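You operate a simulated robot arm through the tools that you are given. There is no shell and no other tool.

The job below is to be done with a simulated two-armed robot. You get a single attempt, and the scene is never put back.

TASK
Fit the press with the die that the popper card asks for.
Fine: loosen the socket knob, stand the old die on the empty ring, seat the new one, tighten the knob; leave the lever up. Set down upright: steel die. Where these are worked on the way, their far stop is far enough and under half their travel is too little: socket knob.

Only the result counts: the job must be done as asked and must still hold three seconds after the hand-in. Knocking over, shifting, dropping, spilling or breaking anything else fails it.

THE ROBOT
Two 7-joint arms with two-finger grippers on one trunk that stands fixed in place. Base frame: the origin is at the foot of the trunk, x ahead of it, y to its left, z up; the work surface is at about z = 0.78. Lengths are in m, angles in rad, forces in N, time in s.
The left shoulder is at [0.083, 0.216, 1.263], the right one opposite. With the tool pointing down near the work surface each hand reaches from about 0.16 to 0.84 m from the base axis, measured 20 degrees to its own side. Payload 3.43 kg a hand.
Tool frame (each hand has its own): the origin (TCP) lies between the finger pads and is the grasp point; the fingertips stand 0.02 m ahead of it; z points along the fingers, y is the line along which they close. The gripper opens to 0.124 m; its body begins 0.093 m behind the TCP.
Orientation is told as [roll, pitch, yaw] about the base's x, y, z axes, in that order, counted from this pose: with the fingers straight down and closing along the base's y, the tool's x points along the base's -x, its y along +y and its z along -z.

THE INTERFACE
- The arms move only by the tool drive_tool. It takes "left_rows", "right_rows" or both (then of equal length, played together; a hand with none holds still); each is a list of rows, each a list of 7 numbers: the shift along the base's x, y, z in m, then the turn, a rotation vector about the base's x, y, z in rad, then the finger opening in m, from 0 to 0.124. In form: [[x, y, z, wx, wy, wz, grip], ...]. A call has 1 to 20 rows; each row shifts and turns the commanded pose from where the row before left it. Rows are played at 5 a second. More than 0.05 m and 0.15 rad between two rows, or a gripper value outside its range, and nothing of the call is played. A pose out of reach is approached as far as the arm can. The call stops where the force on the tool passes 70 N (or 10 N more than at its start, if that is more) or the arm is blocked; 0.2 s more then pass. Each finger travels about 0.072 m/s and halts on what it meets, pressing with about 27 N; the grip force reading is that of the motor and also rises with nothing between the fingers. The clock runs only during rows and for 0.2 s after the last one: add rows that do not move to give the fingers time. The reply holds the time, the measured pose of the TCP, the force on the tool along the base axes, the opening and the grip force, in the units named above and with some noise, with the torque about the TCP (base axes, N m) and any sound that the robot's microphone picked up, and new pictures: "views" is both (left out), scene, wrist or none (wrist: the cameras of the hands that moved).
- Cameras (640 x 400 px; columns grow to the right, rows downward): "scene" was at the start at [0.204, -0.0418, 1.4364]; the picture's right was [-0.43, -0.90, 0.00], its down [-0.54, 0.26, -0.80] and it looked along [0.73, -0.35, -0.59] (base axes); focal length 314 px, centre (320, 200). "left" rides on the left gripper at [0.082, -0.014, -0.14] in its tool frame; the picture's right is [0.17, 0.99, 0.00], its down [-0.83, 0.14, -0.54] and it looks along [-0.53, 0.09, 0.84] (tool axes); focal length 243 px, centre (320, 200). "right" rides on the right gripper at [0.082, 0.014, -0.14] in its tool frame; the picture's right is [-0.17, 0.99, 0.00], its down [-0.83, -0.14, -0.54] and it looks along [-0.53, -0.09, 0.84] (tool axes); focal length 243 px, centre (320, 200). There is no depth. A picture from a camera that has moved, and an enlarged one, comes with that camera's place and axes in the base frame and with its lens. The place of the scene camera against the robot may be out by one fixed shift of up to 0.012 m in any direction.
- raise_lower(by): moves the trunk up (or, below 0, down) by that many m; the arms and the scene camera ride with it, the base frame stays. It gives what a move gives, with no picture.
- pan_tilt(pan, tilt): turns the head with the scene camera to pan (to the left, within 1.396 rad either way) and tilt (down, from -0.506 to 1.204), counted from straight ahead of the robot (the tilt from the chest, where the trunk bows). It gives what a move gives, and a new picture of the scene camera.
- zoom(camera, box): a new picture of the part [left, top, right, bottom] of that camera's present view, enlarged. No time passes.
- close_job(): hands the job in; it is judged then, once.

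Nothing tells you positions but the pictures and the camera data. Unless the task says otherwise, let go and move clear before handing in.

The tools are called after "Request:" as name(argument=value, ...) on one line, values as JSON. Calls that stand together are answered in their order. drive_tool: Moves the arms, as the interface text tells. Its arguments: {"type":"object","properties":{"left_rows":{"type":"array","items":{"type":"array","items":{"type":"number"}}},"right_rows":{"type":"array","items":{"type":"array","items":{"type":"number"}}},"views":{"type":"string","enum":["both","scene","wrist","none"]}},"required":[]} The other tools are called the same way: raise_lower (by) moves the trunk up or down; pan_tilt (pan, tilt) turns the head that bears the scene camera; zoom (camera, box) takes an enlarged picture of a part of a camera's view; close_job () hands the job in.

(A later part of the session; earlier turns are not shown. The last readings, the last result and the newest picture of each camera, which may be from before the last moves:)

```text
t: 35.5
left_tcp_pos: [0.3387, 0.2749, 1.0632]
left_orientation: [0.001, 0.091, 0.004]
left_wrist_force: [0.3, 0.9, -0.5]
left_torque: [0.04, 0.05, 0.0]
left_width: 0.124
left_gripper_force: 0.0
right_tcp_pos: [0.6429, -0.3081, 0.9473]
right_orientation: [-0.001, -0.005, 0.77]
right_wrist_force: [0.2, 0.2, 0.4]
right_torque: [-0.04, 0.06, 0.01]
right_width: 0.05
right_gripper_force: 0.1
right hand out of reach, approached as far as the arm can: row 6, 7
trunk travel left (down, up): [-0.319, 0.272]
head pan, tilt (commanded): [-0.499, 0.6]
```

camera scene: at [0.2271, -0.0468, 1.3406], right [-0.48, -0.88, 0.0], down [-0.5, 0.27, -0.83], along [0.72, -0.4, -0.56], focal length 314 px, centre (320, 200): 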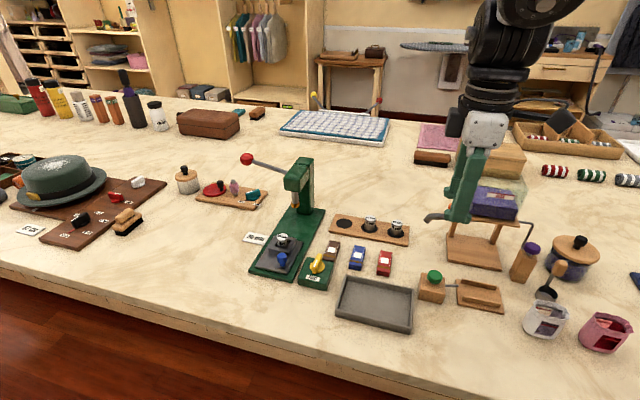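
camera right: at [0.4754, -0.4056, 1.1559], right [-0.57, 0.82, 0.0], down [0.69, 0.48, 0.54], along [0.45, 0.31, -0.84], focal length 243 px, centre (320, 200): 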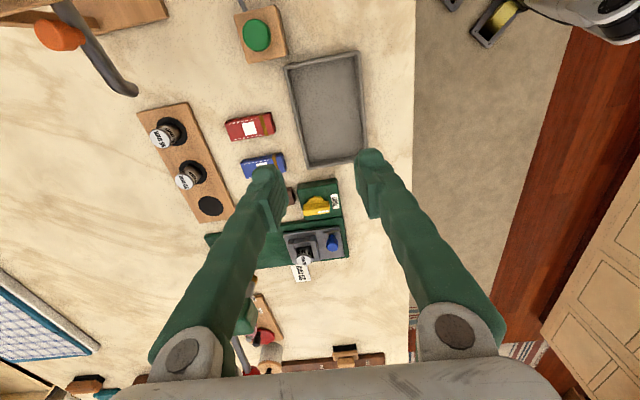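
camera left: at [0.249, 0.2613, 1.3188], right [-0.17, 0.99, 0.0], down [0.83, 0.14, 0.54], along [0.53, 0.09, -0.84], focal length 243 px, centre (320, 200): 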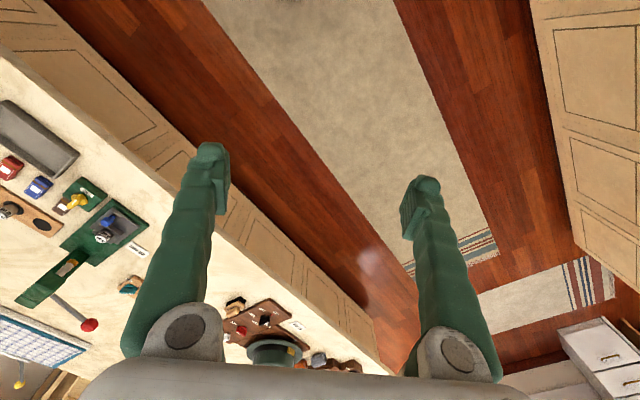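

Lowering helps only slightly, so I'll try a different approach: lean the hand about 0.5 rad so the wrist stays back while the fingers reach forward and left. I'll test this hovering high over the socket.

Request:
drive_tool(right_rows=[[0, 0, 0.025, 0, 0, -0.11, 0.05], [0, 0, 0.025, 0, 0, -0.11, 0.05], [0, 0, 0, 0.0651, -0.1066, 0, 0.05], [0, 0, 0, 0.0651, -0.1066, 0, 0.05], [0, 0, 0, 0.0651, -0.1066, 0, 0.05], [0, 0, 0, 0.0651, -0.1066, 0, 0.05], [0.043, 0.023, 0, 0, 0, 0, 0.05], [0.043, 0.023, 0, 0, 0, 0, 0.05], [0.043, 0.023, 0, 0, 0, 0, 0.05], [0, 0, 0, 0, 0, 0, 0.05]], views="both")

```text
t: 37.7
left_tcp_pos: [0.3373, 0.2745, 1.0641]
left_orientation: [0.002, 0.091, 0.003]
left_wrist_force: [0.0, -0.2, 0.1]
left_torque: [-0.05, -0.05, -0.01]
left_width: 0.1238
left_gripper_force: 0.1
right_tcp_pos: [0.7593, -0.2486, 0.9922]
right_orientation: [0.001, -0.5, 0.552]
right_wrist_force: [0.1, 0.4, -0.3]
right_torque: [0.03, -0.01, 0.0]
right_width: 0.0501
right_gripper_force: 0.1
right hand out of reach, approached as far as the arm can: row 1, 2
trunk travel left (down, up): [-0.319, 0.272]
head pan, tilt (commanded): [-0.499, 0.6]
camera scene: at [0.2262, -0.0472, 1.3407], right [-0.48, -0.88, 0.0], down [-0.5, 0.27, -0.83], along [0.72, -0.39, -0.56], focal length 314 px, centre (320, 200)
camera right: at [0.6335, -0.3089, 1.0765], right [-0.39, 0.92, 0.08], down [0.47, 0.13, 0.87], along [0.79, 0.38, -0.48], focal length 243 px, centre (320, 200)
```

scene: 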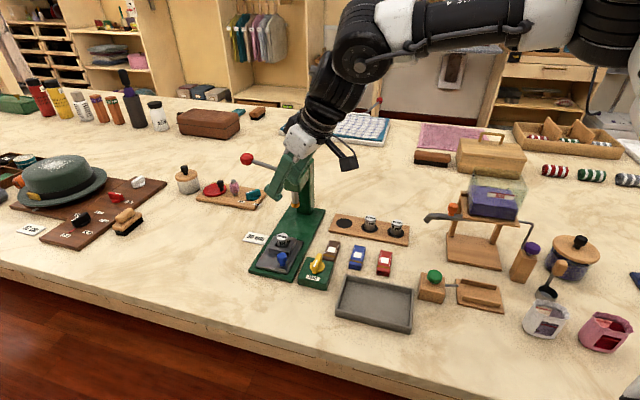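
right: 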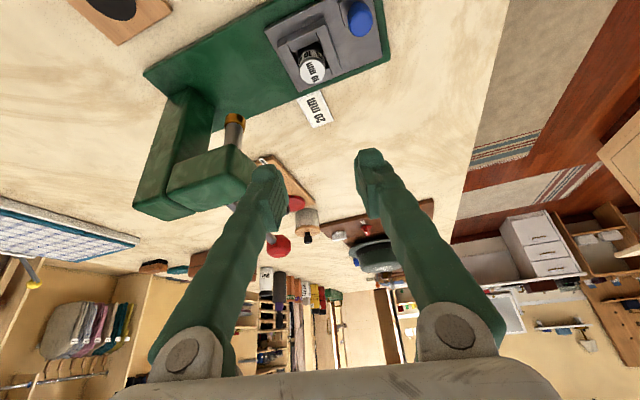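

Leaning the hand makes the socket reachable. This view also shows the socket from the side, so I'll zoom in to measure heights and clearances.

Request:
zoom(camera="right", box=[240, 0, 400, 100])

Request:
zoom(camera="scene", box=[240, 205, 400, 305])

```text
4.00 times, centred on (320, 50) of right
camera zoom: at [0.6335, -0.3089, 1.0765], right [-0.39, 0.92, 0.08], down [0.47, 0.13, 0.87], along [0.79, 0.38, -0.48], focal length 970 px, centre (320, 800)
```

zoom: 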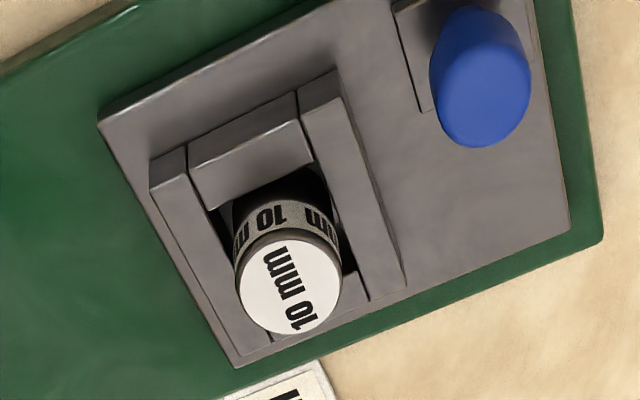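

```text
4.00 times, centred on (320, 255) of scene
camera zoom: at [0.2262, -0.0472, 1.3407], right [-0.48, -0.88, 0.0], down [-0.5, 0.27, -0.83], along [0.72, -0.39, -0.56], focal length 1256 px, centre (320, -20)
```

zoom: 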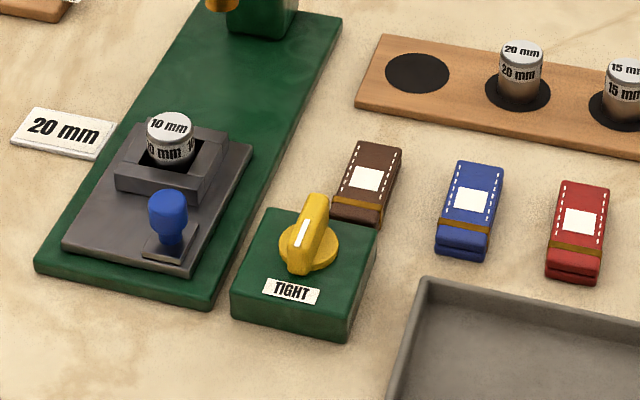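

The die's top is at about (0.7705, -0.239, 0.84), inside a 57 mm square frame with its top at z≈0.815, and the blue knob is 6 cm away. I'll lift the hand and lower the trunk further to gain reach.

Request:
drive_tool(right_rows=[[-0.01, -0.01, 0.045, 0, 0, 0, 0.05], [-0.015, -0.01, 0.045, 0, 0, 0, 0.05], [-0.015, -0.01, 0.045, 0, 0, 0, 0.05], [-0.015, -0.015, 0.045, 0, 0, 0, 0.05], [0, 0, 0, 0, 0, 0, 0.05]], views="none")

Request:
raise_lower(by=-0.15)

Request:
pan_tilt(pan=-0.5, tilt=0.5)

```text
t: 38.9
left_tcp_pos: [0.339, 0.2744, 1.0641]
left_orientation: [0.002, 0.091, 0.004]
left_wrist_force: [0.7, 0.3, 0.5]
left_torque: [0.01, 0.06, 0.02]
left_width: 0.1239
left_gripper_force: 0.1
right_tcp_pos: [0.707, -0.294, 1.1728]
right_orientation: [0.001, -0.5, 0.548]
right_wrist_force: [0.4, -0.5, -0.3]
right_torque: [0.01, 0.01, -0.01]
right_width: 0.05
right_gripper_force: 0.1
trunk travel left (down, up): [-0.319, 0.272]
head pan, tilt (commanded): [-0.499, 0.6]
```

```text
t: 40.7
left_tcp_pos: [0.3601, 0.2748, 0.8808]
left_orientation: [0.002, 0.212, 0.002]
left_wrist_force: [-1.0, 0.4, -0.8]
left_torque: [-0.01, -0.01, 0.03]
left_width: 0.1236
left_gripper_force: 0.1
right_tcp_pos: [0.7046, -0.2929, 1.0255]
right_orientation: [-0.002, -0.501, 0.552]
right_wrist_force: [0.1, -0.2, -0.2]
right_torque: [-0.03, -0.04, -0.01]
right_width: 0.0501
right_gripper_force: 0.1
trunk travel left (down, up): [-0.169, 0.422]
head pan, tilt (commanded): [-0.499, 0.6]
```

```text
t: 41.4
left_tcp_pos: [0.3603, 0.2742, 0.8809]
left_orientation: [-0.001, 0.216, 0.002]
left_wrist_force: [0.7, 0.1, 0.1]
left_torque: [-0.01, 0.02, -0.02]
left_width: 0.1239
left_gripper_force: 0.0
right_tcp_pos: [0.7074, -0.2926, 1.0245]
right_orientation: [0.0, -0.5, 0.55]
right_wrist_force: [0.9, -0.7, 0.0]
right_torque: [0.01, -0.01, 0.05]
right_width: 0.0502
right_gripper_force: 0.0
trunk travel left (down, up): [-0.169, 0.422]
head pan, tilt (commanded): [-0.499, 0.499]
camera scene: at [0.279, -0.0479, 1.1869], right [-0.48, -0.88, 0.0], down [-0.42, 0.23, -0.88], along [0.77, -0.42, -0.48], focal length 314 px, centre (320, 200)
```

scene: 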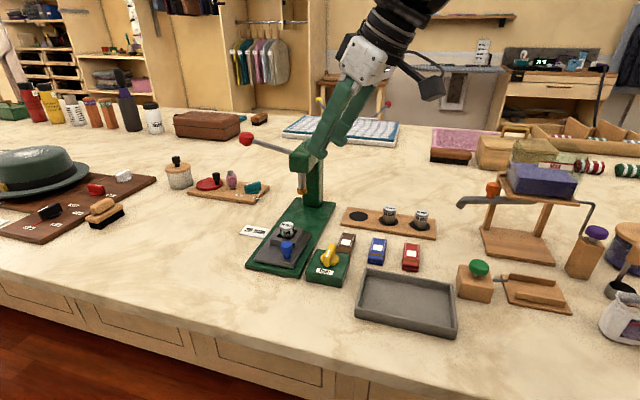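

The view and shoulder are now further forward. I'll straighten the hand over the knob to see whether a vertical tool reaches it.

Request:
drive_tool(right_rows=[[-0.0086, 0.0036, -0.006, -0.0651, 0.1066, 0, 0.05], [-0.0086, 0.0036, -0.006, -0.0651, 0.1066, 0, 0.05], [-0.0086, 0.0036, -0.006, -0.0651, 0.1066, 0, 0.05], [-0.0086, 0.0036, -0.006, -0.0651, 0.1066, 0, 0.05], [0, 0, 0, 0, 0, 0, 0.05]], views="none")

```text
t: 42.6
left_tcp_pos: [0.3603, 0.2742, 0.8799]
left_orientation: [0.001, 0.214, 0.002]
left_wrist_force: [-1.3, -0.3, 0.2]
left_torque: [-0.02, -0.05, 0.02]
left_width: 0.1241
left_gripper_force: 0.0
right_tcp_pos: [0.61, -0.3161, 0.9526]
right_orientation: [0.001, -0.013, 0.549]
right_wrist_force: [-0.8, -0.5, -0.7]
right_torque: [-0.04, -0.02, 0.03]
right_width: 0.0498
right_gripper_force: 0.1
right hand out of reach, approached as far as the arm can: row 2, 3, 4
trunk travel left (down, up): [-0.169, 0.422]
head pan, tilt (commanded): [-0.499, 0.499]
```

With the trunk this low, a vertical tool reaches less, so a middle trunk height plus some hand lean is the best combination. I'll raise the trunk 0.10 m, turn the hand so it can grip the knob's bar, and lean it forward.

Request:
raise_lower(by=0.1)

Request:
drive_tool(right_rows=[[-0.01, 0, -0.01, 0, 0, -0.147, 0.06], [-0.01, 0, -0.01, 0, 0, -0.147, 0.06], [-0.01, 0, -0.01, 0, 0, -0.147, 0.06], [0, 0, -0.01, 0, 0, -0.147, 0.06], [0, 0, -0.01, 0, 0, -0.147, 0.06], [0, 0, -0.01, 0, 0, -0.147, 0.06], [0, 0, 0, 0, 0, -0.147, 0.06], [0, 0, 0, 0, 0, -0.147, 0.06], [0, 0, 0, 0, 0, -0.147, 0.06], [0, 0, 0, -0.0225, -0.1225, 0, 0.06], [0, 0, 0, -0.0225, -0.1225, 0, 0.06], [0.025, 0.01, 0, 0, 0, 0, 0.06], [0.025, 0.01, 0, 0, 0, 0, 0.06], [0.025, 0.01, 0, 0, 0, 0, 0.06], [0, 0, 0, 0, 0, 0, 0.06]], views="wrist")

```text
t: 43.9
left_tcp_pos: [0.346, 0.2736, 1.0021]
left_orientation: [0.001, 0.138, 0.005]
left_wrist_force: [0.2, 0.7, 0.3]
left_torque: [-0.02, -0.03, -0.02]
left_width: 0.1239
left_gripper_force: 0.1
right_tcp_pos: [0.5882, -0.3163, 1.0996]
right_orientation: [-0.045, -0.088, 0.551]
right_wrist_force: [0.0, 0.8, 0.2]
right_torque: [0.01, 0.02, -0.03]
right_width: 0.0501
right_gripper_force: 0.1
trunk travel left (down, up): [-0.269, 0.322]
head pan, tilt (commanded): [-0.499, 0.499]
```

```text
t: 47.1
left_tcp_pos: [0.3447, 0.2745, 1.0025]
left_orientation: [0.002, 0.136, 0.005]
left_wrist_force: [-0.1, 0.5, -0.3]
left_torque: [-0.05, -0.06, 0.01]
left_width: 0.1242
left_gripper_force: 0.1
right_tcp_pos: [0.6544, -0.3972, 1.0717]
right_orientation: [0.024, -0.2, -0.68]
right_wrist_force: [-0.9, 0.0, 0.5]
right_torque: [0.01, -0.01, 0.0]
right_width: 0.0598
right_gripper_force: 0.1
right hand out of reach, approached as far as the arm can: row 7, 8, 9, 10, 11, 13, 14
trunk travel left (down, up): [-0.269, 0.322]
head pan, tilt (commanded): [-0.499, 0.499]
camera right: at [0.5767, -0.3213, 1.1938], right [0.74, 0.67, 0.05], down [0.46, -0.56, 0.69], along [0.49, -0.49, -0.72], focal length 243 px, centre (320, 200)
```

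right: 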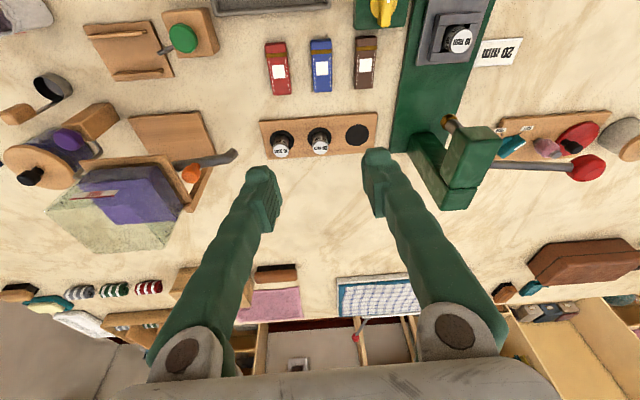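

The wrist's yaw limit blocks the negative side when the hand is this close in, so I'll use the flipped yaw of about 2.37 rad, which has more room. First I'll straighten the hand and turn it back.

Request:
drive_tool(right_rows=[[-0.02, 0.01, -0.02, 0.0535, 0.085, 0, 0.06], [-0.02, 0.01, -0.02, 0.0535, 0.085, 0, 0.06], [-0.01, 0.01, -0.02, 0, 0, 0.15, 0.06], [0, 0, 0, 0, 0, 0.15, 0.06], [0, 0, 0, 0, 0, 0.15, 0.06], [0, 0, 0, 0, 0, 0.15, 0.06], [0, 0, 0, 0, 0, 0.15, 0.06], [0, 0, 0, 0, 0, 0.15, 0.06], [0, 0, 0, 0, 0, 0.15, 0.06], [0, 0, 0, 0, 0, 0.15, 0.06], [0, 0, 0, 0, 0, 0.15, 0.06], [0, 0, 0, 0, 0, 0.15, 0.06], [0, 0, 0, 0, 0, 0.15, 0.06], [0, 0, 0, 0, 0, 0.15, 0.06], [0, 0, 0, 0, 0, 0.15, 0.06], [0, 0, 0, 0, 0, 0.15, 0.06], [0, 0, 0, 0, 0, 0.15, 0.06], [0, 0, 0, 0, 0, 0.15, 0.06], [0, 0, 0, 0, 0, 0.15, 0.06], [0, 0, 0, 0, 0, 0.15, 0.06]], views="none")

```text
t: 51.3
left_tcp_pos: [0.3454, 0.2742, 1.0031]
left_orientation: [0.002, 0.135, 0.005]
left_wrist_force: [-0.4, 0.7, -0.5]
left_torque: [0.01, 0.02, 0.04]
left_width: 0.124
left_gripper_force: 0.0
right_tcp_pos: [0.6032, -0.3654, 1.0115]
right_orientation: [-0.009, 0.002, 2.024]
right_wrist_force: [-0.4, -0.6, -0.1]
right_torque: [0.0, 0.02, 0.03]
right_width: 0.06
right_gripper_force: 0.1
trunk travel left (down, up): [-0.269, 0.322]
head pan, tilt (commanded): [-0.499, 0.499]
```

I'm at 2.02 rad, close to upright. I'll check how far yaw can go past this, since a counter-clockwise turn of the knob would need up to about 3.94 rad.

Request:
drive_tool(right_rows=[[0, 0, 0, 0, 0, 0.148, 0.06], [0, 0, 0, 0, 0, 0.148, 0.06], [0, 0, 0, 0, 0, 0.148, 0.06], [0, 0, 0, 0, 0, 0.148, 0.06], [0, 0, 0, 0, 0, 0.148, 0.06], [0, 0, 0, 0, 0, 0.148, 0.06], [0, 0, 0, 0, 0, 0.148, 0.06], [0, 0, 0, 0, 0, 0.148, 0.06], [0, 0, 0, 0, 0, 0.148, 0.06], [0, 0, 0, 0, 0, 0.148, 0.06], [0, 0, 0, 0, 0, 0.148, 0.06], [0, 0, 0, 0, 0, 0.148, 0.06], [0, 0, 0, 0, 0, 0.148, 0.06]], views="none")

```text
t: 54.1
left_tcp_pos: [0.345, 0.2742, 1.0023]
left_orientation: [0.002, 0.136, 0.007]
left_wrist_force: [0.9, 0.3, -0.5]
left_torque: [-0.01, 0.0, -0.01]
left_width: 0.1238
left_gripper_force: 0.1
right_tcp_pos: [0.6031, -0.3648, 1.011]
right_orientation: [-0.009, 0.003, -2.336]
right_wrist_force: [0.3, -0.7, 0.0]
right_torque: [-0.02, 0.0, -0.03]
right_width: 0.06
right_gripper_force: 0.0
trunk travel left (down, up): [-0.269, 0.322]
head pan, tilt (commanded): [-0.499, 0.499]
```

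The yaw can go all the way to 3.95 rad, so a counter-clockwise turn is possible. I'll return to 2.37 rad, add a small forward lean, and hover above the knob.

Request:
drive_tool(right_rows=[[0, 0, 0, 0, 0, -0.1434, 0.06], [0, 0, 0, 0, 0, -0.1434, 0.06], [0, 0, 0, 0, 0, -0.1434, 0.06], [0, 0, 0, 0, 0, -0.1434, 0.06], [0, 0, 0, 0, 0, -0.1434, 0.06], [0, 0, 0, 0, 0, -0.1434, 0.06], [0, 0, 0, 0, 0, -0.1434, 0.06], [0, 0, 0, 0, 0, -0.1434, 0.06], [0, 0, 0, 0, 0, -0.1434, 0.06], [0, 0, 0, 0, 0, -0.1434, 0.06], [0, 0, 0, 0, 0, -0.1434, 0.06], [0, 0, 0, -0.0225, -0.1225, 0, 0.06], [0, 0, 0, -0.0225, -0.1225, 0, 0.06], [0.0174, 0.0216, -0.0275, 0, 0, 0, 0.045], [0.0174, 0.0216, -0.0275, 0, 0, 0, 0.045], [0.0174, 0.0216, -0.0275, 0, 0, 0, 0.045], [0.0174, 0.0216, -0.0275, 0, 0, 0, 0.045], [0, 0, 0, 0, 0, 0, 0.045]], views="both")

```text
t: 57.9
left_tcp_pos: [0.3449, 0.2741, 1.0023]
left_orientation: [0.001, 0.135, 0.005]
left_wrist_force: [0.6, 0.5, 0.0]
left_torque: [0.03, -0.01, 0.0]
left_width: 0.124
left_gripper_force: 0.1
right_tcp_pos: [0.6721, -0.2802, 0.9026]
right_orientation: [-0.15, 0.209, 2.353]
right_wrist_force: [0.2, 0.4, 0.4]
right_torque: [0.0, -0.03, 0.02]
right_width: 0.0451
right_gripper_force: 0.1
trunk travel left (down, up): [-0.269, 0.322]
head pan, tilt (commanded): [-0.499, 0.499]
camera scene: at [0.2415, -0.0478, 1.2993], right [-0.48, -0.88, 0.0], down [-0.42, 0.23, -0.88], along [0.77, -0.42, -0.48], focal length 314 px, centre (320, 200)
camera right: at [0.6845, -0.341, 1.0534], right [-0.78, -0.59, -0.18], down [-0.61, 0.7, 0.37], along [-0.09, 0.4, -0.91], focal length 243 px, centre (320, 200)
```

scene: 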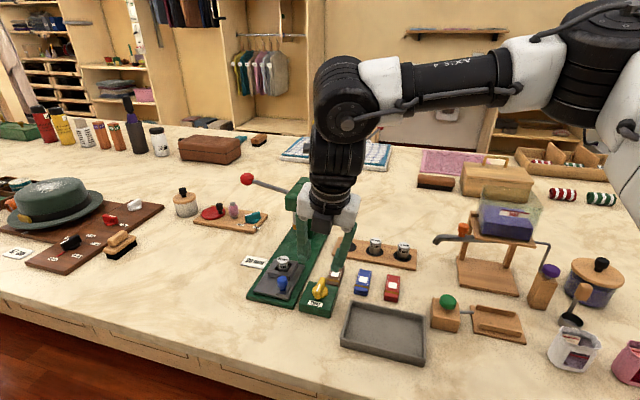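
right: 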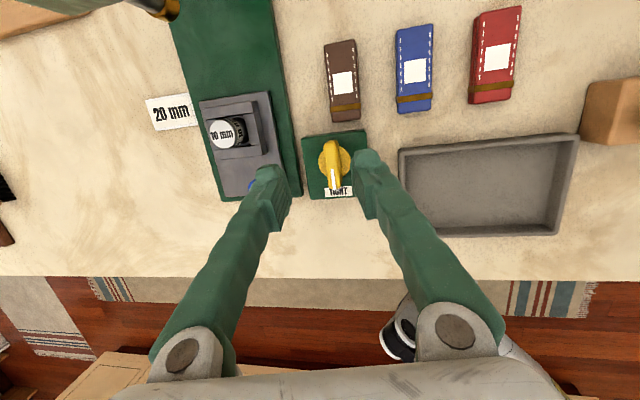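

The hand hovers over the knob with no reach problem. I'll zoom in to check the bar's position and orientation relative to the fingers.

Request:
zoom(camera="right", box=[240, 110, 400, 210])

Request:
zoom(camera="scene", box=[240, 200, 400, 320])

```text
4.00 times, centred on (320, 160) of right
camera zoom: at [0.6845, -0.341, 1.0534], right [-0.78, -0.59, -0.18], down [-0.61, 0.7, 0.37], along [-0.09, 0.4, -0.91], focal length 970 px, centre (320, 360)
```

zoom: 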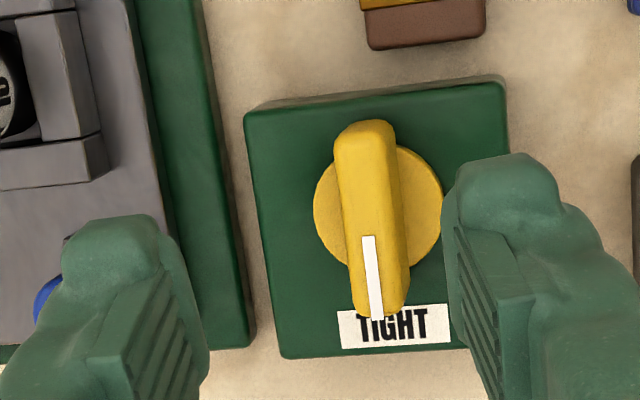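

```text
3.33 times, centred on (320, 260) of scene
camera zoom: at [0.2415, -0.0478, 1.2993], right [-0.48, -0.88, 0.0], down [-0.42, 0.23, -0.88], along [0.77, -0.42, -0.48], focal length 1047 px, centre (320, 0)
```

zoom: 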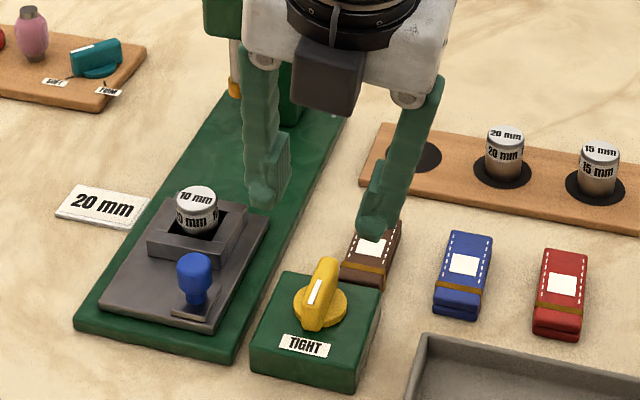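

The knob's centre works out to (0.673, -0.278) and the bar lines up with the gap between the fingers to within 3°. I'll descend around the bar with the fingers open.

Request:
drive_tool(right_rows=[[-0.002, 0.0015, -0.025, 0, 0, 0, 0.045], [-0.0015, 0.0012, -0.025, 0, 0, 0, 0.045], [0, 0, -0.0156, 0, 0, 0, 0.045], [0, 0, 0, 0, 0, 0, 0.045]], views="both")

Request:
zoom(camera="scene", box=[240, 210, 400, 310])

```text
t: 58.9
left_tcp_pos: [0.345, 0.2734, 1.0028]
left_orientation: [0.003, 0.137, 0.006]
left_wrist_force: [0.0, -0.7, -0.1]
left_torque: [0.0, 0.01, -0.01]
left_width: 0.1243
left_gripper_force: 0.1
right_tcp_pos: [0.67, -0.2766, 0.8359]
right_orientation: [-0.149, 0.209, 2.353]
right_wrist_force: [-1.0, 0.5, -0.1]
right_torque: [0.02, -0.03, 0.0]
right_width: 0.045
right_gripper_force: 0.1
trunk travel left (down, up): [-0.269, 0.322]
head pan, tilt (commanded): [-0.499, 0.499]
camera scene: at [0.2427, -0.0478, 1.2991], right [-0.48, -0.88, 0.0], down [-0.42, 0.23, -0.88], along [0.77, -0.42, -0.48], focal length 314 px, centre (320, 200)
camera right: at [0.6832, -0.3374, 0.9866], right [-0.78, -0.59, -0.18], down [-0.61, 0.7, 0.37], along [-0.1, 0.4, -0.91], focal length 243 px, centre (320, 200)
```

scene: 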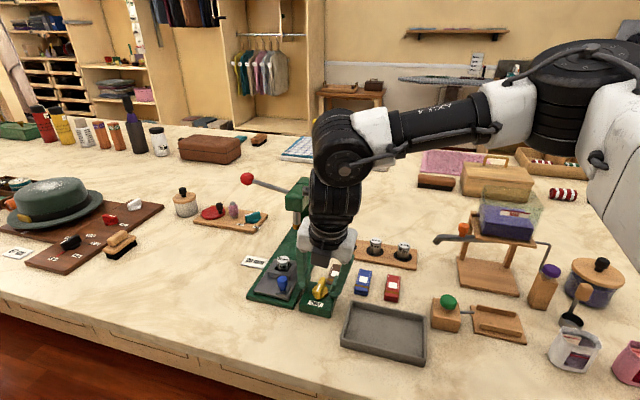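
right: 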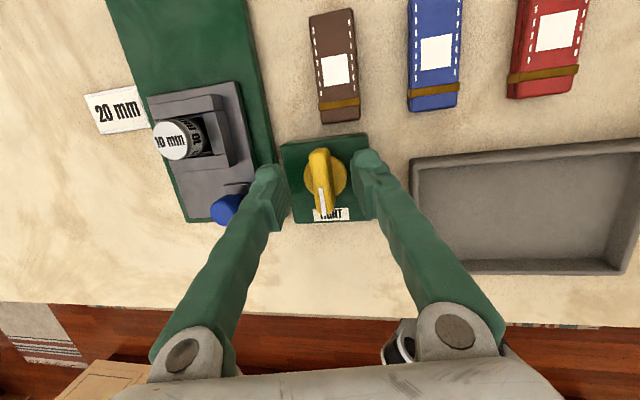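

```text
4.00 times, centred on (320, 260) of scene
camera zoom: at [0.2427, -0.0478, 1.2991], right [-0.48, -0.88, 0.0], down [-0.42, 0.23, -0.88], along [0.77, -0.42, -0.48], focal length 1256 px, centre (320, -40)
```

zoom: 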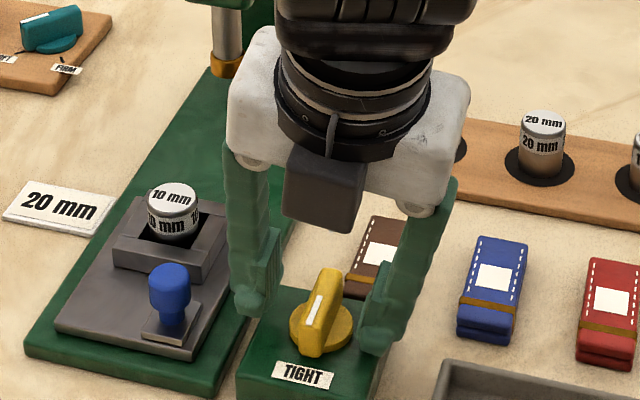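

The fingers straddle the bar with no contact. I'll check the wrist view once more, then close on it.

Request:
zoom(camera="right", box=[250, 120, 410, 240])

Request:
drive_tool(right_rows=[[0, 0, 0, 0, 0, 0, 0.03], [0, 0, 0, 0, 0, 0, 0.02], [0, 0, 0, 0, 0, 0, 0.01], [0, 0, 0, 0, 0, 0, 0.005], [0, 0, 0, 0, 0, 0, 0.005]], views="both")

Request:
zoom(camera="right", box=[250, 120, 410, 240])

```text
3.33 times, centred on (330, 180) of right
camera zoom: at [0.6832, -0.3374, 0.9866], right [-0.78, -0.59, -0.18], down [-0.61, 0.7, 0.37], along [-0.1, 0.4, -0.91], focal length 809 px, centre (287, 267)
```

zoom: 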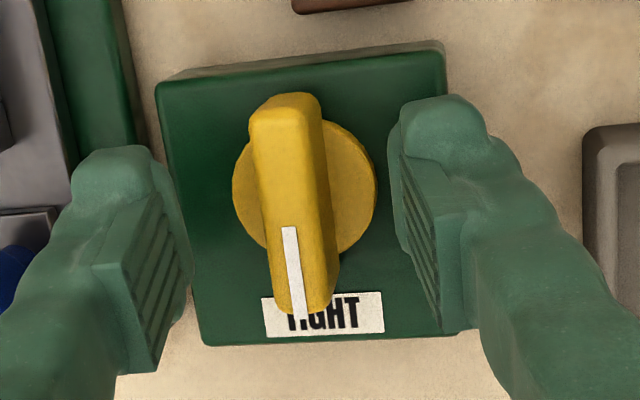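

```text
t: 60.1
left_tcp_pos: [0.3456, 0.2745, 1.0018]
left_orientation: [0.002, 0.135, 0.005]
left_wrist_force: [0.1, -0.2, 0.9]
left_torque: [0.02, -0.01, 0.01]
left_width: 0.124
left_gripper_force: 0.0
right_tcp_pos: [0.6715, -0.2769, 0.8352]
right_orientation: [-0.149, 0.209, 2.351]
right_wrist_force: [-4.4, -1.7, -2.6]
right_torque: [-0.23, 0.13, 0.03]
right_width: 0.0124
right_gripper_force: 44.9
trunk travel left (down, up): [-0.269, 0.322]
head pan, tilt (commanded): [-0.499, 0.499]
camera scene: at [0.2428, -0.0482, 1.299], right [-0.48, -0.88, 0.0], down [-0.42, 0.23, -0.88], along [0.77, -0.42, -0.48], focal length 314 px, centre (320, 200)
camera right: at [0.683, -0.338, 0.9862], right [-0.79, -0.59, -0.18], down [-0.61, 0.7, 0.37], along [-0.1, 0.4, -0.91], focal length 243 px, centre (320, 200)
```

scene: 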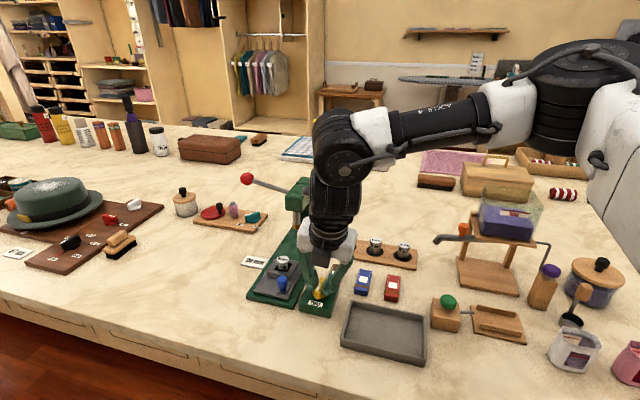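
right: 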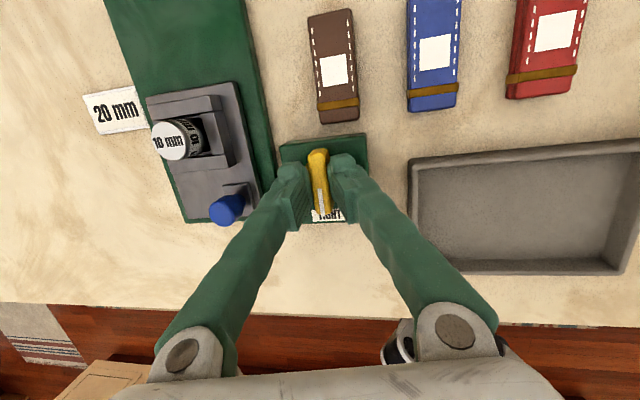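

```text
3.33 times, centred on (330, 180) of right
camera zoom: at [0.683, -0.338, 0.9862], right [-0.79, -0.59, -0.18], down [-0.61, 0.7, 0.37], along [-0.1, 0.4, -0.91], focal length 809 px, centre (287, 267)
```

zoom: 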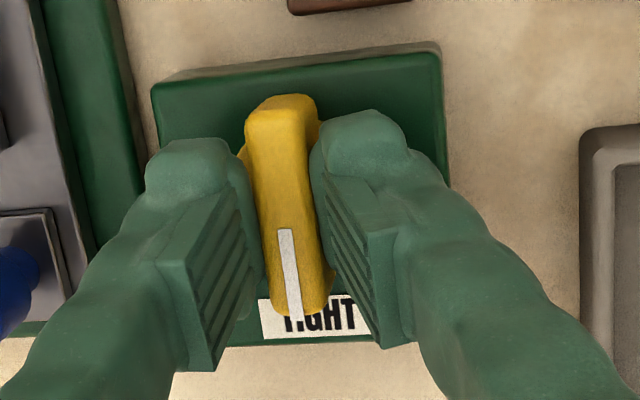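

The bar is firmly held at 12.4 mm width. I'll try a small counter-clockwise turn and watch the torque to find the loosening direction.

Request:
drive_tool(right_rows=[[0, 0, 0, 0, 0, 0.08, 0.005], [0, 0, 0, 0, 0, 0.08, 0.005]], views="wrist")

Request:
zoom(camera="right", box=[250, 120, 410, 240])

```text
t: 60.7
left_tcp_pos: [0.3464, 0.2724, 1.0014]
left_orientation: [0.004, 0.139, 0.006]
left_wrist_force: [0.0, 0.7, -0.8]
left_torque: [0.0, 0.02, -0.01]
left_width: 0.124
left_gripper_force: 0.0
right_tcp_pos: [0.6707, -0.2776, 0.8349]
right_orientation: [-0.148, 0.208, 2.513]
right_wrist_force: [-1.3, -5.7, -6.1]
right_torque: [-0.47, -0.18, -0.05]
right_width: 0.0122
right_gripper_force: 45.2
trunk travel left (down, up): [-0.269, 0.322]
head pan, tilt (commanded): [-0.499, 0.499]
camera right: at [0.6925, -0.3357, 0.9862], right [-0.68, -0.71, -0.18], down [-0.72, 0.59, 0.37], along [-0.16, 0.38, -0.91], focal length 243 px, centre (320, 200)
```

right: 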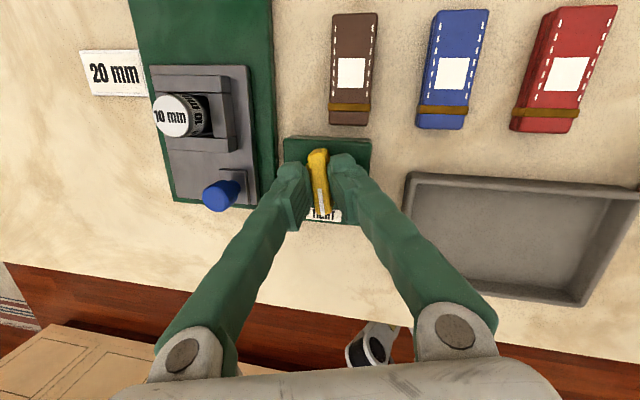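

```text
3.33 times, centred on (330, 180) of right
camera zoom: at [0.6925, -0.3357, 0.9862], right [-0.68, -0.71, -0.18], down [-0.72, 0.59, 0.37], along [-0.16, 0.38, -0.91], focal length 809 px, centre (287, 267)
```

zoom: 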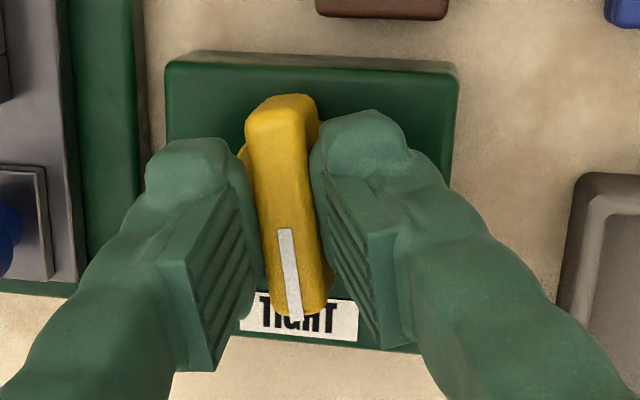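

The knob turns freely counter-clockwise with almost no torque, so this is the loosening direction. I'll keep turning.

Request:
drive_tool(right_rows=[[0, 0, 0, 0, 0, 0.1, 0.005], [0, 0, 0, 0, 0, 0.1, 0.005], [0, 0, 0, 0, 0, 0.1, 0.005], [0, 0, 0, 0, 0, 0.1, 0.005], [0, 0, 0, 0, 0, 0.1, 0.005], [0, 0, 0, 0, 0, 0.1, 0.005]], views="wrist")

Request:
zoom(camera="right", box=[250, 120, 410, 240])

```text
t: 62.1
left_tcp_pos: [0.3462, 0.2725, 1.003]
left_orientation: [0.003, 0.139, 0.005]
left_wrist_force: [-0.1, 0.0, 0.0]
left_torque: [-0.02, 0.01, -0.01]
left_width: 0.1239
left_gripper_force: 0.1
right_tcp_pos: [0.6714, -0.2781, 0.8345]
right_orientation: [-0.147, 0.209, 3.111]
right_wrist_force: [9.8, -18.6, -4.2]
right_torque: [-0.4, -0.11, -0.04]
right_width: 0.012
right_gripper_force: 44.9
trunk travel left (down, up): [-0.269, 0.322]
head pan, tilt (commanded): [-0.499, 0.499]
camera right: at [0.722, -0.3144, 0.9863], right [-0.16, -0.97, -0.18], down [-0.93, 0.09, 0.37], along [-0.34, 0.22, -0.91], focal length 243 px, centre (320, 200)
```

right: 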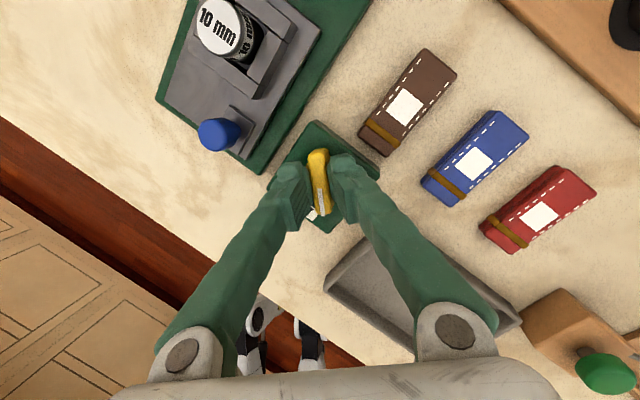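

```text
3.33 times, centred on (330, 180) of right
camera zoom: at [0.722, -0.3144, 0.9863], right [-0.16, -0.97, -0.18], down [-0.93, 0.09, 0.37], along [-0.34, 0.22, -0.91], focal length 809 px, centre (287, 267)
```

zoom: 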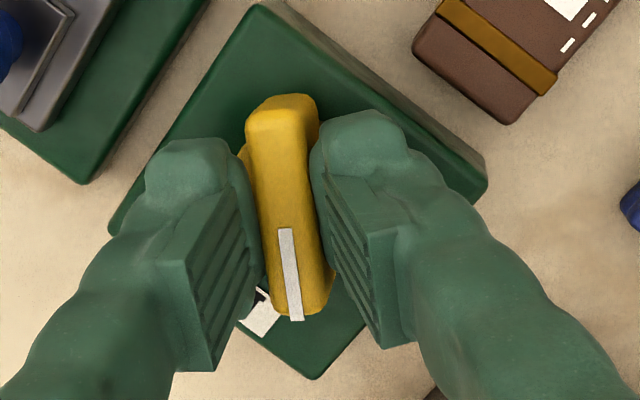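

It's still turning easily, with a small side force from a 2 to 3 mm pivot offset. I'll continue with a small correction that follows the pivot.

Request:
drive_tool(right_rows=[[0.0008, -0.0015, 0, 0, 0, 0.1, 0.005], [0.0003, -0.0002, 0, 0, 0, 0.1, 0.005], [0.0003, -0.0002, 0, 0, 0, 0.1, 0.005], [0.0003, -0.0001, 0, 0, 0, 0.1, 0.005], [0.0003, 0, 0, 0, 0, 0.1, 0.005]], views="wrist")

Request:
zoom(camera="right", box=[250, 120, 410, 240])

```text
t: 63.3
left_tcp_pos: [0.3465, 0.2733, 1.0022]
left_orientation: [0.003, 0.137, 0.006]
left_wrist_force: [0.0, 1.0, -0.9]
left_torque: [-0.01, 0.01, -0.02]
left_width: 0.124
left_gripper_force: 0.0
right_tcp_pos: [0.6718, -0.2794, 0.8352]
right_orientation: [-0.151, 0.207, -2.667]
right_wrist_force: [4.4, -10.9, -7.2]
right_torque: [-0.21, -0.19, -0.06]
right_width: 0.0123
right_gripper_force: 45.1
trunk travel left (down, up): [-0.269, 0.322]
head pan, tilt (commanded): [-0.499, 0.499]
camera right: at [0.7342, -0.2864, 0.9862], right [0.33, -0.93, -0.18], down [-0.85, -0.37, 0.37], along [-0.41, 0.03, -0.91], focal length 243 px, centre (320, 200)
```

right: 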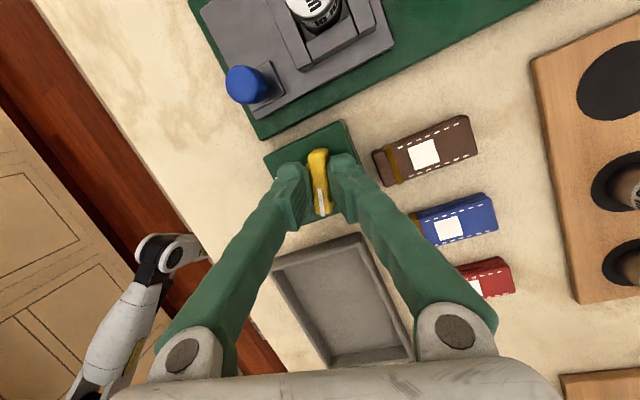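

```text
3.33 times, centred on (330, 180) of right
camera zoom: at [0.7342, -0.2864, 0.9862], right [0.33, -0.93, -0.18], down [-0.85, -0.37, 0.37], along [-0.41, 0.03, -0.91], focal length 809 px, centre (287, 267)
```

zoom: 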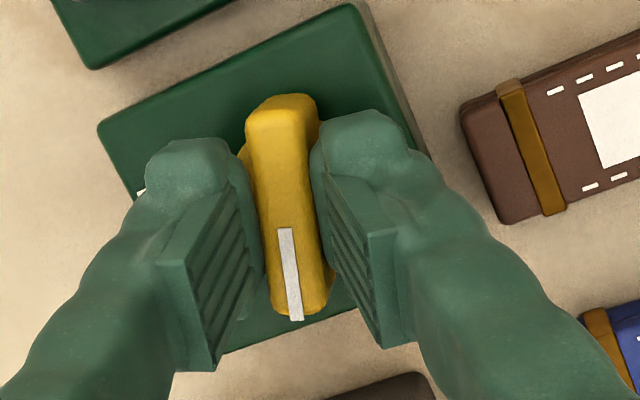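

The knob has turned 1.26 rad and is still free. I'll continue in small steps to find the far stop.

Request:
drive_tool(right_rows=[[0.0004, -0.0003, 0, 0, 0, 0.1, 0.005], [0.0004, 0, 0, 0, 0, 0.1, 0.005], [0.0003, 0, 0, 0, 0, 0.1, 0.005]], views="wrist")

Request:
zoom(camera="right", box=[250, 120, 410, 240])

```text
t: 64.1
left_tcp_pos: [0.3456, 0.2732, 1.0025]
left_orientation: [0.004, 0.138, 0.004]
left_wrist_force: [-0.1, 0.3, 0.0]
left_torque: [-0.04, -0.02, -0.01]
left_width: 0.1243
left_gripper_force: 0.0
right_tcp_pos: [0.6732, -0.2786, 0.8348]
right_orientation: [-0.151, 0.207, -2.369]
right_wrist_force: [2.6, -9.3, -7.0]
right_torque: [-0.24, -0.11, -0.05]
right_width: 0.0123
right_gripper_force: 45.3
trunk travel left (down, up): [-0.269, 0.322]
head pan, tilt (commanded): [-0.499, 0.499]
camera right: at [0.7341, -0.2679, 0.9862], right [0.59, -0.79, -0.18], down [-0.7, -0.61, 0.37], along [-0.4, -0.09, -0.91], focal length 243 px, centre (320, 200)
```

right: 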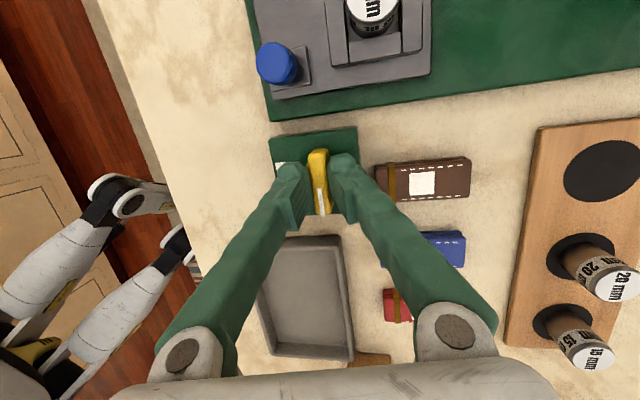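

```text
3.33 times, centred on (330, 180) of right
camera zoom: at [0.7341, -0.2679, 0.9862], right [0.59, -0.79, -0.18], down [-0.7, -0.61, 0.37], along [-0.4, -0.09, -0.91], focal length 809 px, centre (287, 267)
```

zoom: 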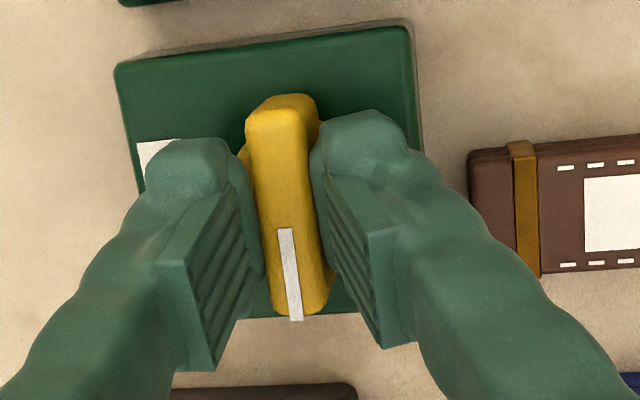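

Turned 90° and still free. I'll go on carefully to look for the stop.

Request:
drive_tool(right_rows=[[0.0004, 0, 0, 0, 0, 0.1, 0.005], [0.0003, 0.0002, 0, 0, 0, 0.1, 0.005], [0.0003, 0.0003, 0, 0, 0, 0.1, 0.005]], views="wrist")

Request:
zoom(camera="right", box=[250, 120, 410, 240])

```text
t: 64.9
left_tcp_pos: [0.3457, 0.2715, 1.0016]
left_orientation: [0.003, 0.139, 0.005]
left_wrist_force: [-0.7, -0.5, 0.0]
left_torque: [-0.01, -0.02, -0.04]
left_width: 0.124
left_gripper_force: 0.0
right_tcp_pos: [0.6747, -0.2785, 0.8359]
right_orientation: [-0.15, 0.21, -2.072]
right_wrist_force: [1.5, -7.7, -6.5]
right_torque: [0.03, -0.15, -1.66]
right_width: 0.0179
right_gripper_force: 44.7
trunk travel left (down, up): [-0.269, 0.322]
head pan, tilt (commanded): [-0.499, 0.499]
camera right: at [0.7291, -0.2503, 0.9873], right [0.79, -0.58, -0.18], down [-0.5, -0.79, 0.37], along [-0.36, -0.2, -0.91], focal length 243 px, centre (320, 200)
```

right: 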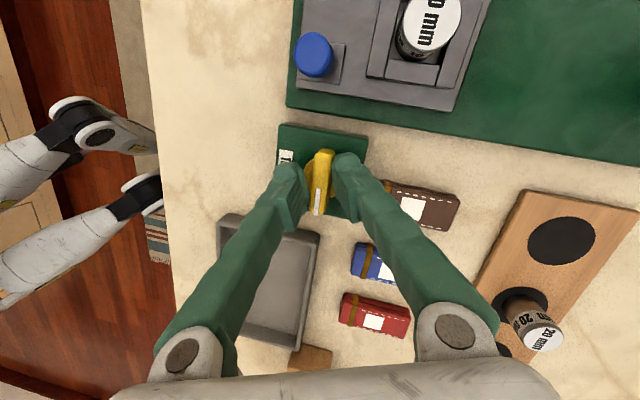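

```text
3.33 times, centred on (330, 180) of right
camera zoom: at [0.7291, -0.2503, 0.9873], right [0.79, -0.58, -0.18], down [-0.5, -0.79, 0.37], along [-0.36, -0.2, -0.91], focal length 809 px, centre (287, 267)
```

zoom: 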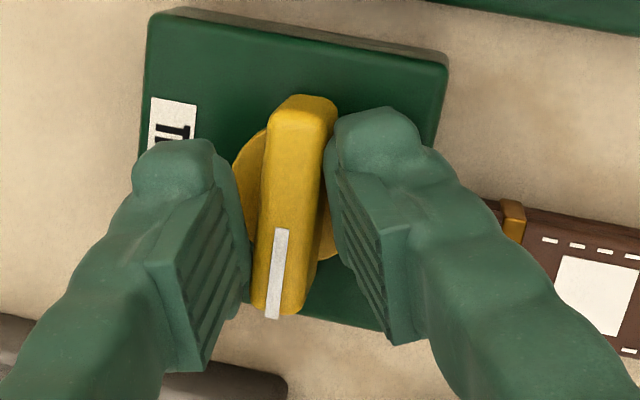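

The torque jump and the finger twist show the knob reached its stop at about 90°. I'll ease back to realign with the bar, open slightly, and lift straight up.

Request:
drive_tool(right_rows=[[0, 0, 0, 0, 0, -0.1, 0.005], [0, 0, 0, 0, 0, -0.05, 0.005], [0, 0, 0, 0, 0, 0, 0.028], [0, 0, 0, 0, 0, 0, 0.028], [0, 0, 0.02, 0, 0, 0, 0.028], [0, 0, 0.03, 0, 0, 0, 0.028], [0, 0, 0.04, 0, 0, 0, 0.028]], views="both")

Request:
zoom(camera="right", box=[250, 120, 410, 240])

Request:
zoom(camera="scene", box=[240, 210, 400, 310])

```text
t: 66.5
left_tcp_pos: [0.3459, 0.2748, 1.0024]
left_orientation: [0.002, 0.136, 0.005]
left_wrist_force: [-0.1, 0.5, 0.3]
left_torque: [-0.03, -0.01, 0.04]
left_width: 0.1241
left_gripper_force: 0.0
right_tcp_pos: [0.6722, -0.2781, 0.9247]
right_orientation: [-0.148, 0.21, -2.22]
right_wrist_force: [-0.2, 0.0, 0.3]
right_torque: [0.0, -0.01, 0.01]
right_width: 0.028
right_gripper_force: 0.1
trunk travel left (down, up): [-0.269, 0.322]
head pan, tilt (commanded): [-0.499, 0.499]
camera scene: at [0.2421, -0.0474, 1.2992], right [-0.48, -0.88, 0.0], down [-0.42, 0.23, -0.88], along [0.77, -0.42, -0.48], focal length 314 px, centre (320, 200)
camera right: at [0.7307, -0.2573, 1.0772], right [0.7, -0.69, -0.18], down [-0.61, -0.7, 0.37], along [-0.38, -0.15, -0.91], focal length 243 px, centre (320, 200)
```

scene: 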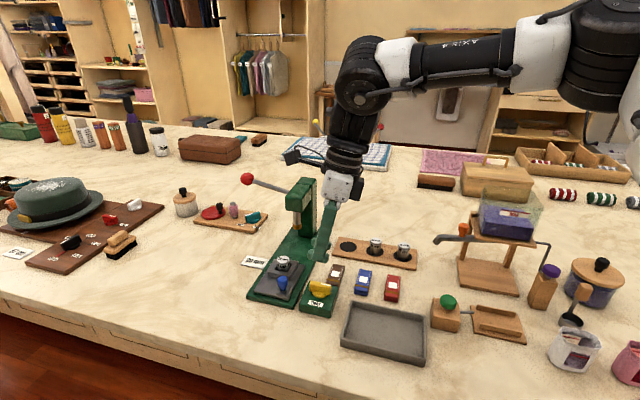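
right: 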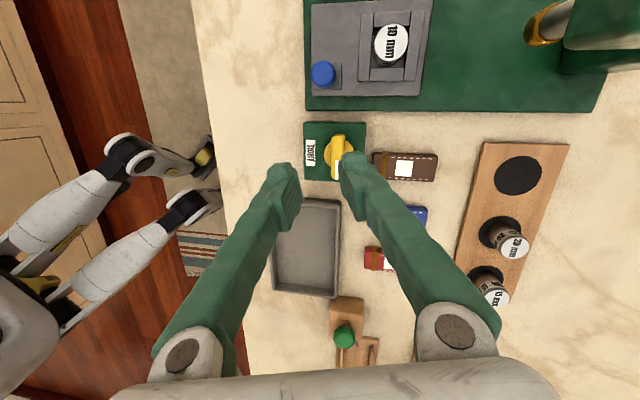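

```text
3.33 times, centred on (330, 180) of right
camera zoom: at [0.7307, -0.2573, 1.0772], right [0.7, -0.69, -0.18], down [-0.61, -0.7, 0.37], along [-0.38, -0.15, -0.91], focal length 809 px, centre (287, 267)
```

zoom: 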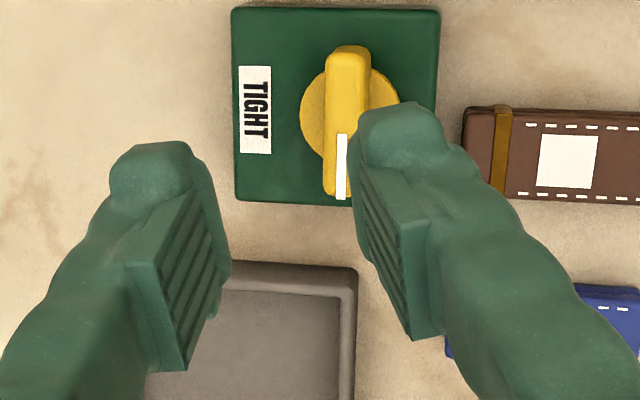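

```text
4.00 times, centred on (320, 260) of scene
camera zoom: at [0.2421, -0.0474, 1.2992], right [-0.48, -0.88, 0.0], down [-0.42, 0.23, -0.88], along [0.77, -0.42, -0.48], focal length 1256 px, centre (320, -40)
```

zoom: 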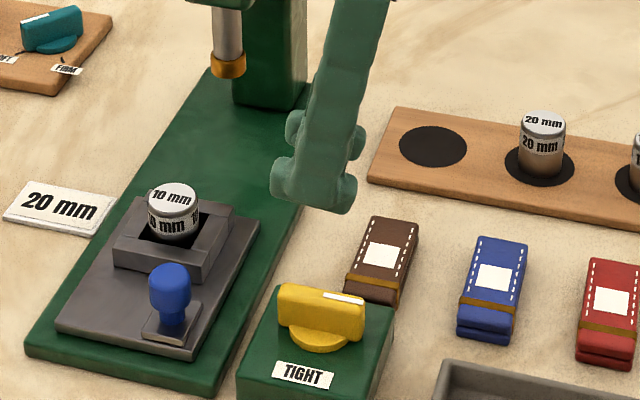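

The knob is now a quarter turn from TIGHT, at its stop, so the socket is loosened. Before going for the 10 mm die I need the press head's geometry so the palm clears it.

Request:
zoom(camera="scene", box=[230, 160, 350, 310])

Request:
zoom(camera="right", box=[300, 0, 640, 200])

```text
2.67 times, centred on (290, 235) of scene
camera zoom: at [0.2421, -0.0474, 1.2992], right [-0.48, -0.88, 0.0], down [-0.42, 0.23, -0.88], along [0.77, -0.42, -0.48], focal length 837 px, centre (400, 107)
```

zoom: 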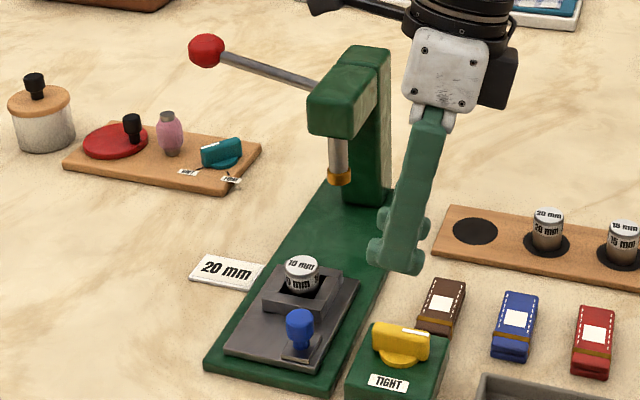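

```text
1.88 times, centred on (470, 100) of right
camera zoom: at [0.7307, -0.2573, 1.0772], right [0.7, -0.69, -0.18], down [-0.61, -0.7, 0.37], along [-0.38, -0.15, -0.91], focal length 457 px, centre (38, 388)
```

zoom: 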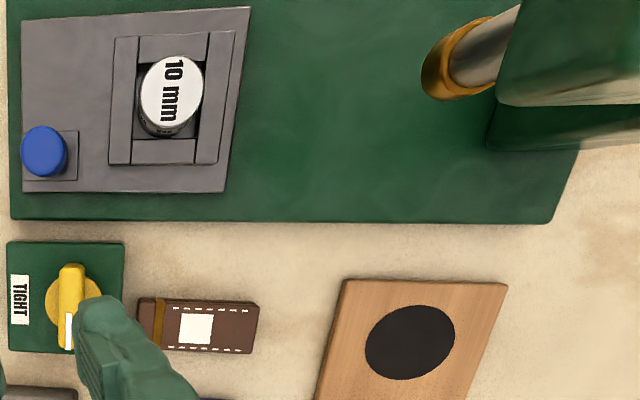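

The press head's underside is at z≈0.92 with its front face about 8 cm from the die, so a hand leaning back about 0.45 rad clears it. I'll reorient at this safe height, then move above the socket.

Request:
drive_tool(right_rows=[[0, 0, 0.01, 0, 0, -0.1346, 0.045], [0, 0, 0.01, 0, 0, -0.1346, 0.045], [0, 0, 0, 0, 0, -0.1346, 0.045], [0, 0, 0, 0, 0, -0.1346, 0.045], [0, 0, 0, 0, 0, -0.1346, 0.045], [0, 0, 0, 0.0295, -0.1163, 0, 0.045], [0, 0, 0, 0.0295, -0.1163, 0, 0.045], [0, 0, 0, -0.1292, -0.0328, -0.0644, 0.045], [0, 0, 0, 0, 0, 0, 0.045]], views="none")

```text
t: 68.5
left_tcp_pos: [0.3459, 0.2727, 1.0025]
left_orientation: [0.003, 0.135, 0.005]
left_wrist_force: [-0.6, -0.7, -0.1]
left_torque: [0.0, 0.0, -0.02]
left_width: 0.124
left_gripper_force: 0.0
right_tcp_pos: [0.6727, -0.2803, 0.9455]
right_orientation: [-0.001, 0.45, -2.896]
right_wrist_force: [-0.2, -0.6, -0.4]
right_torque: [0.07, 0.0, 0.0]
right_width: 0.0448
right_gripper_force: 0.0
trunk travel left (down, up): [-0.269, 0.322]
head pan, tilt (commanded): [-0.499, 0.499]
```

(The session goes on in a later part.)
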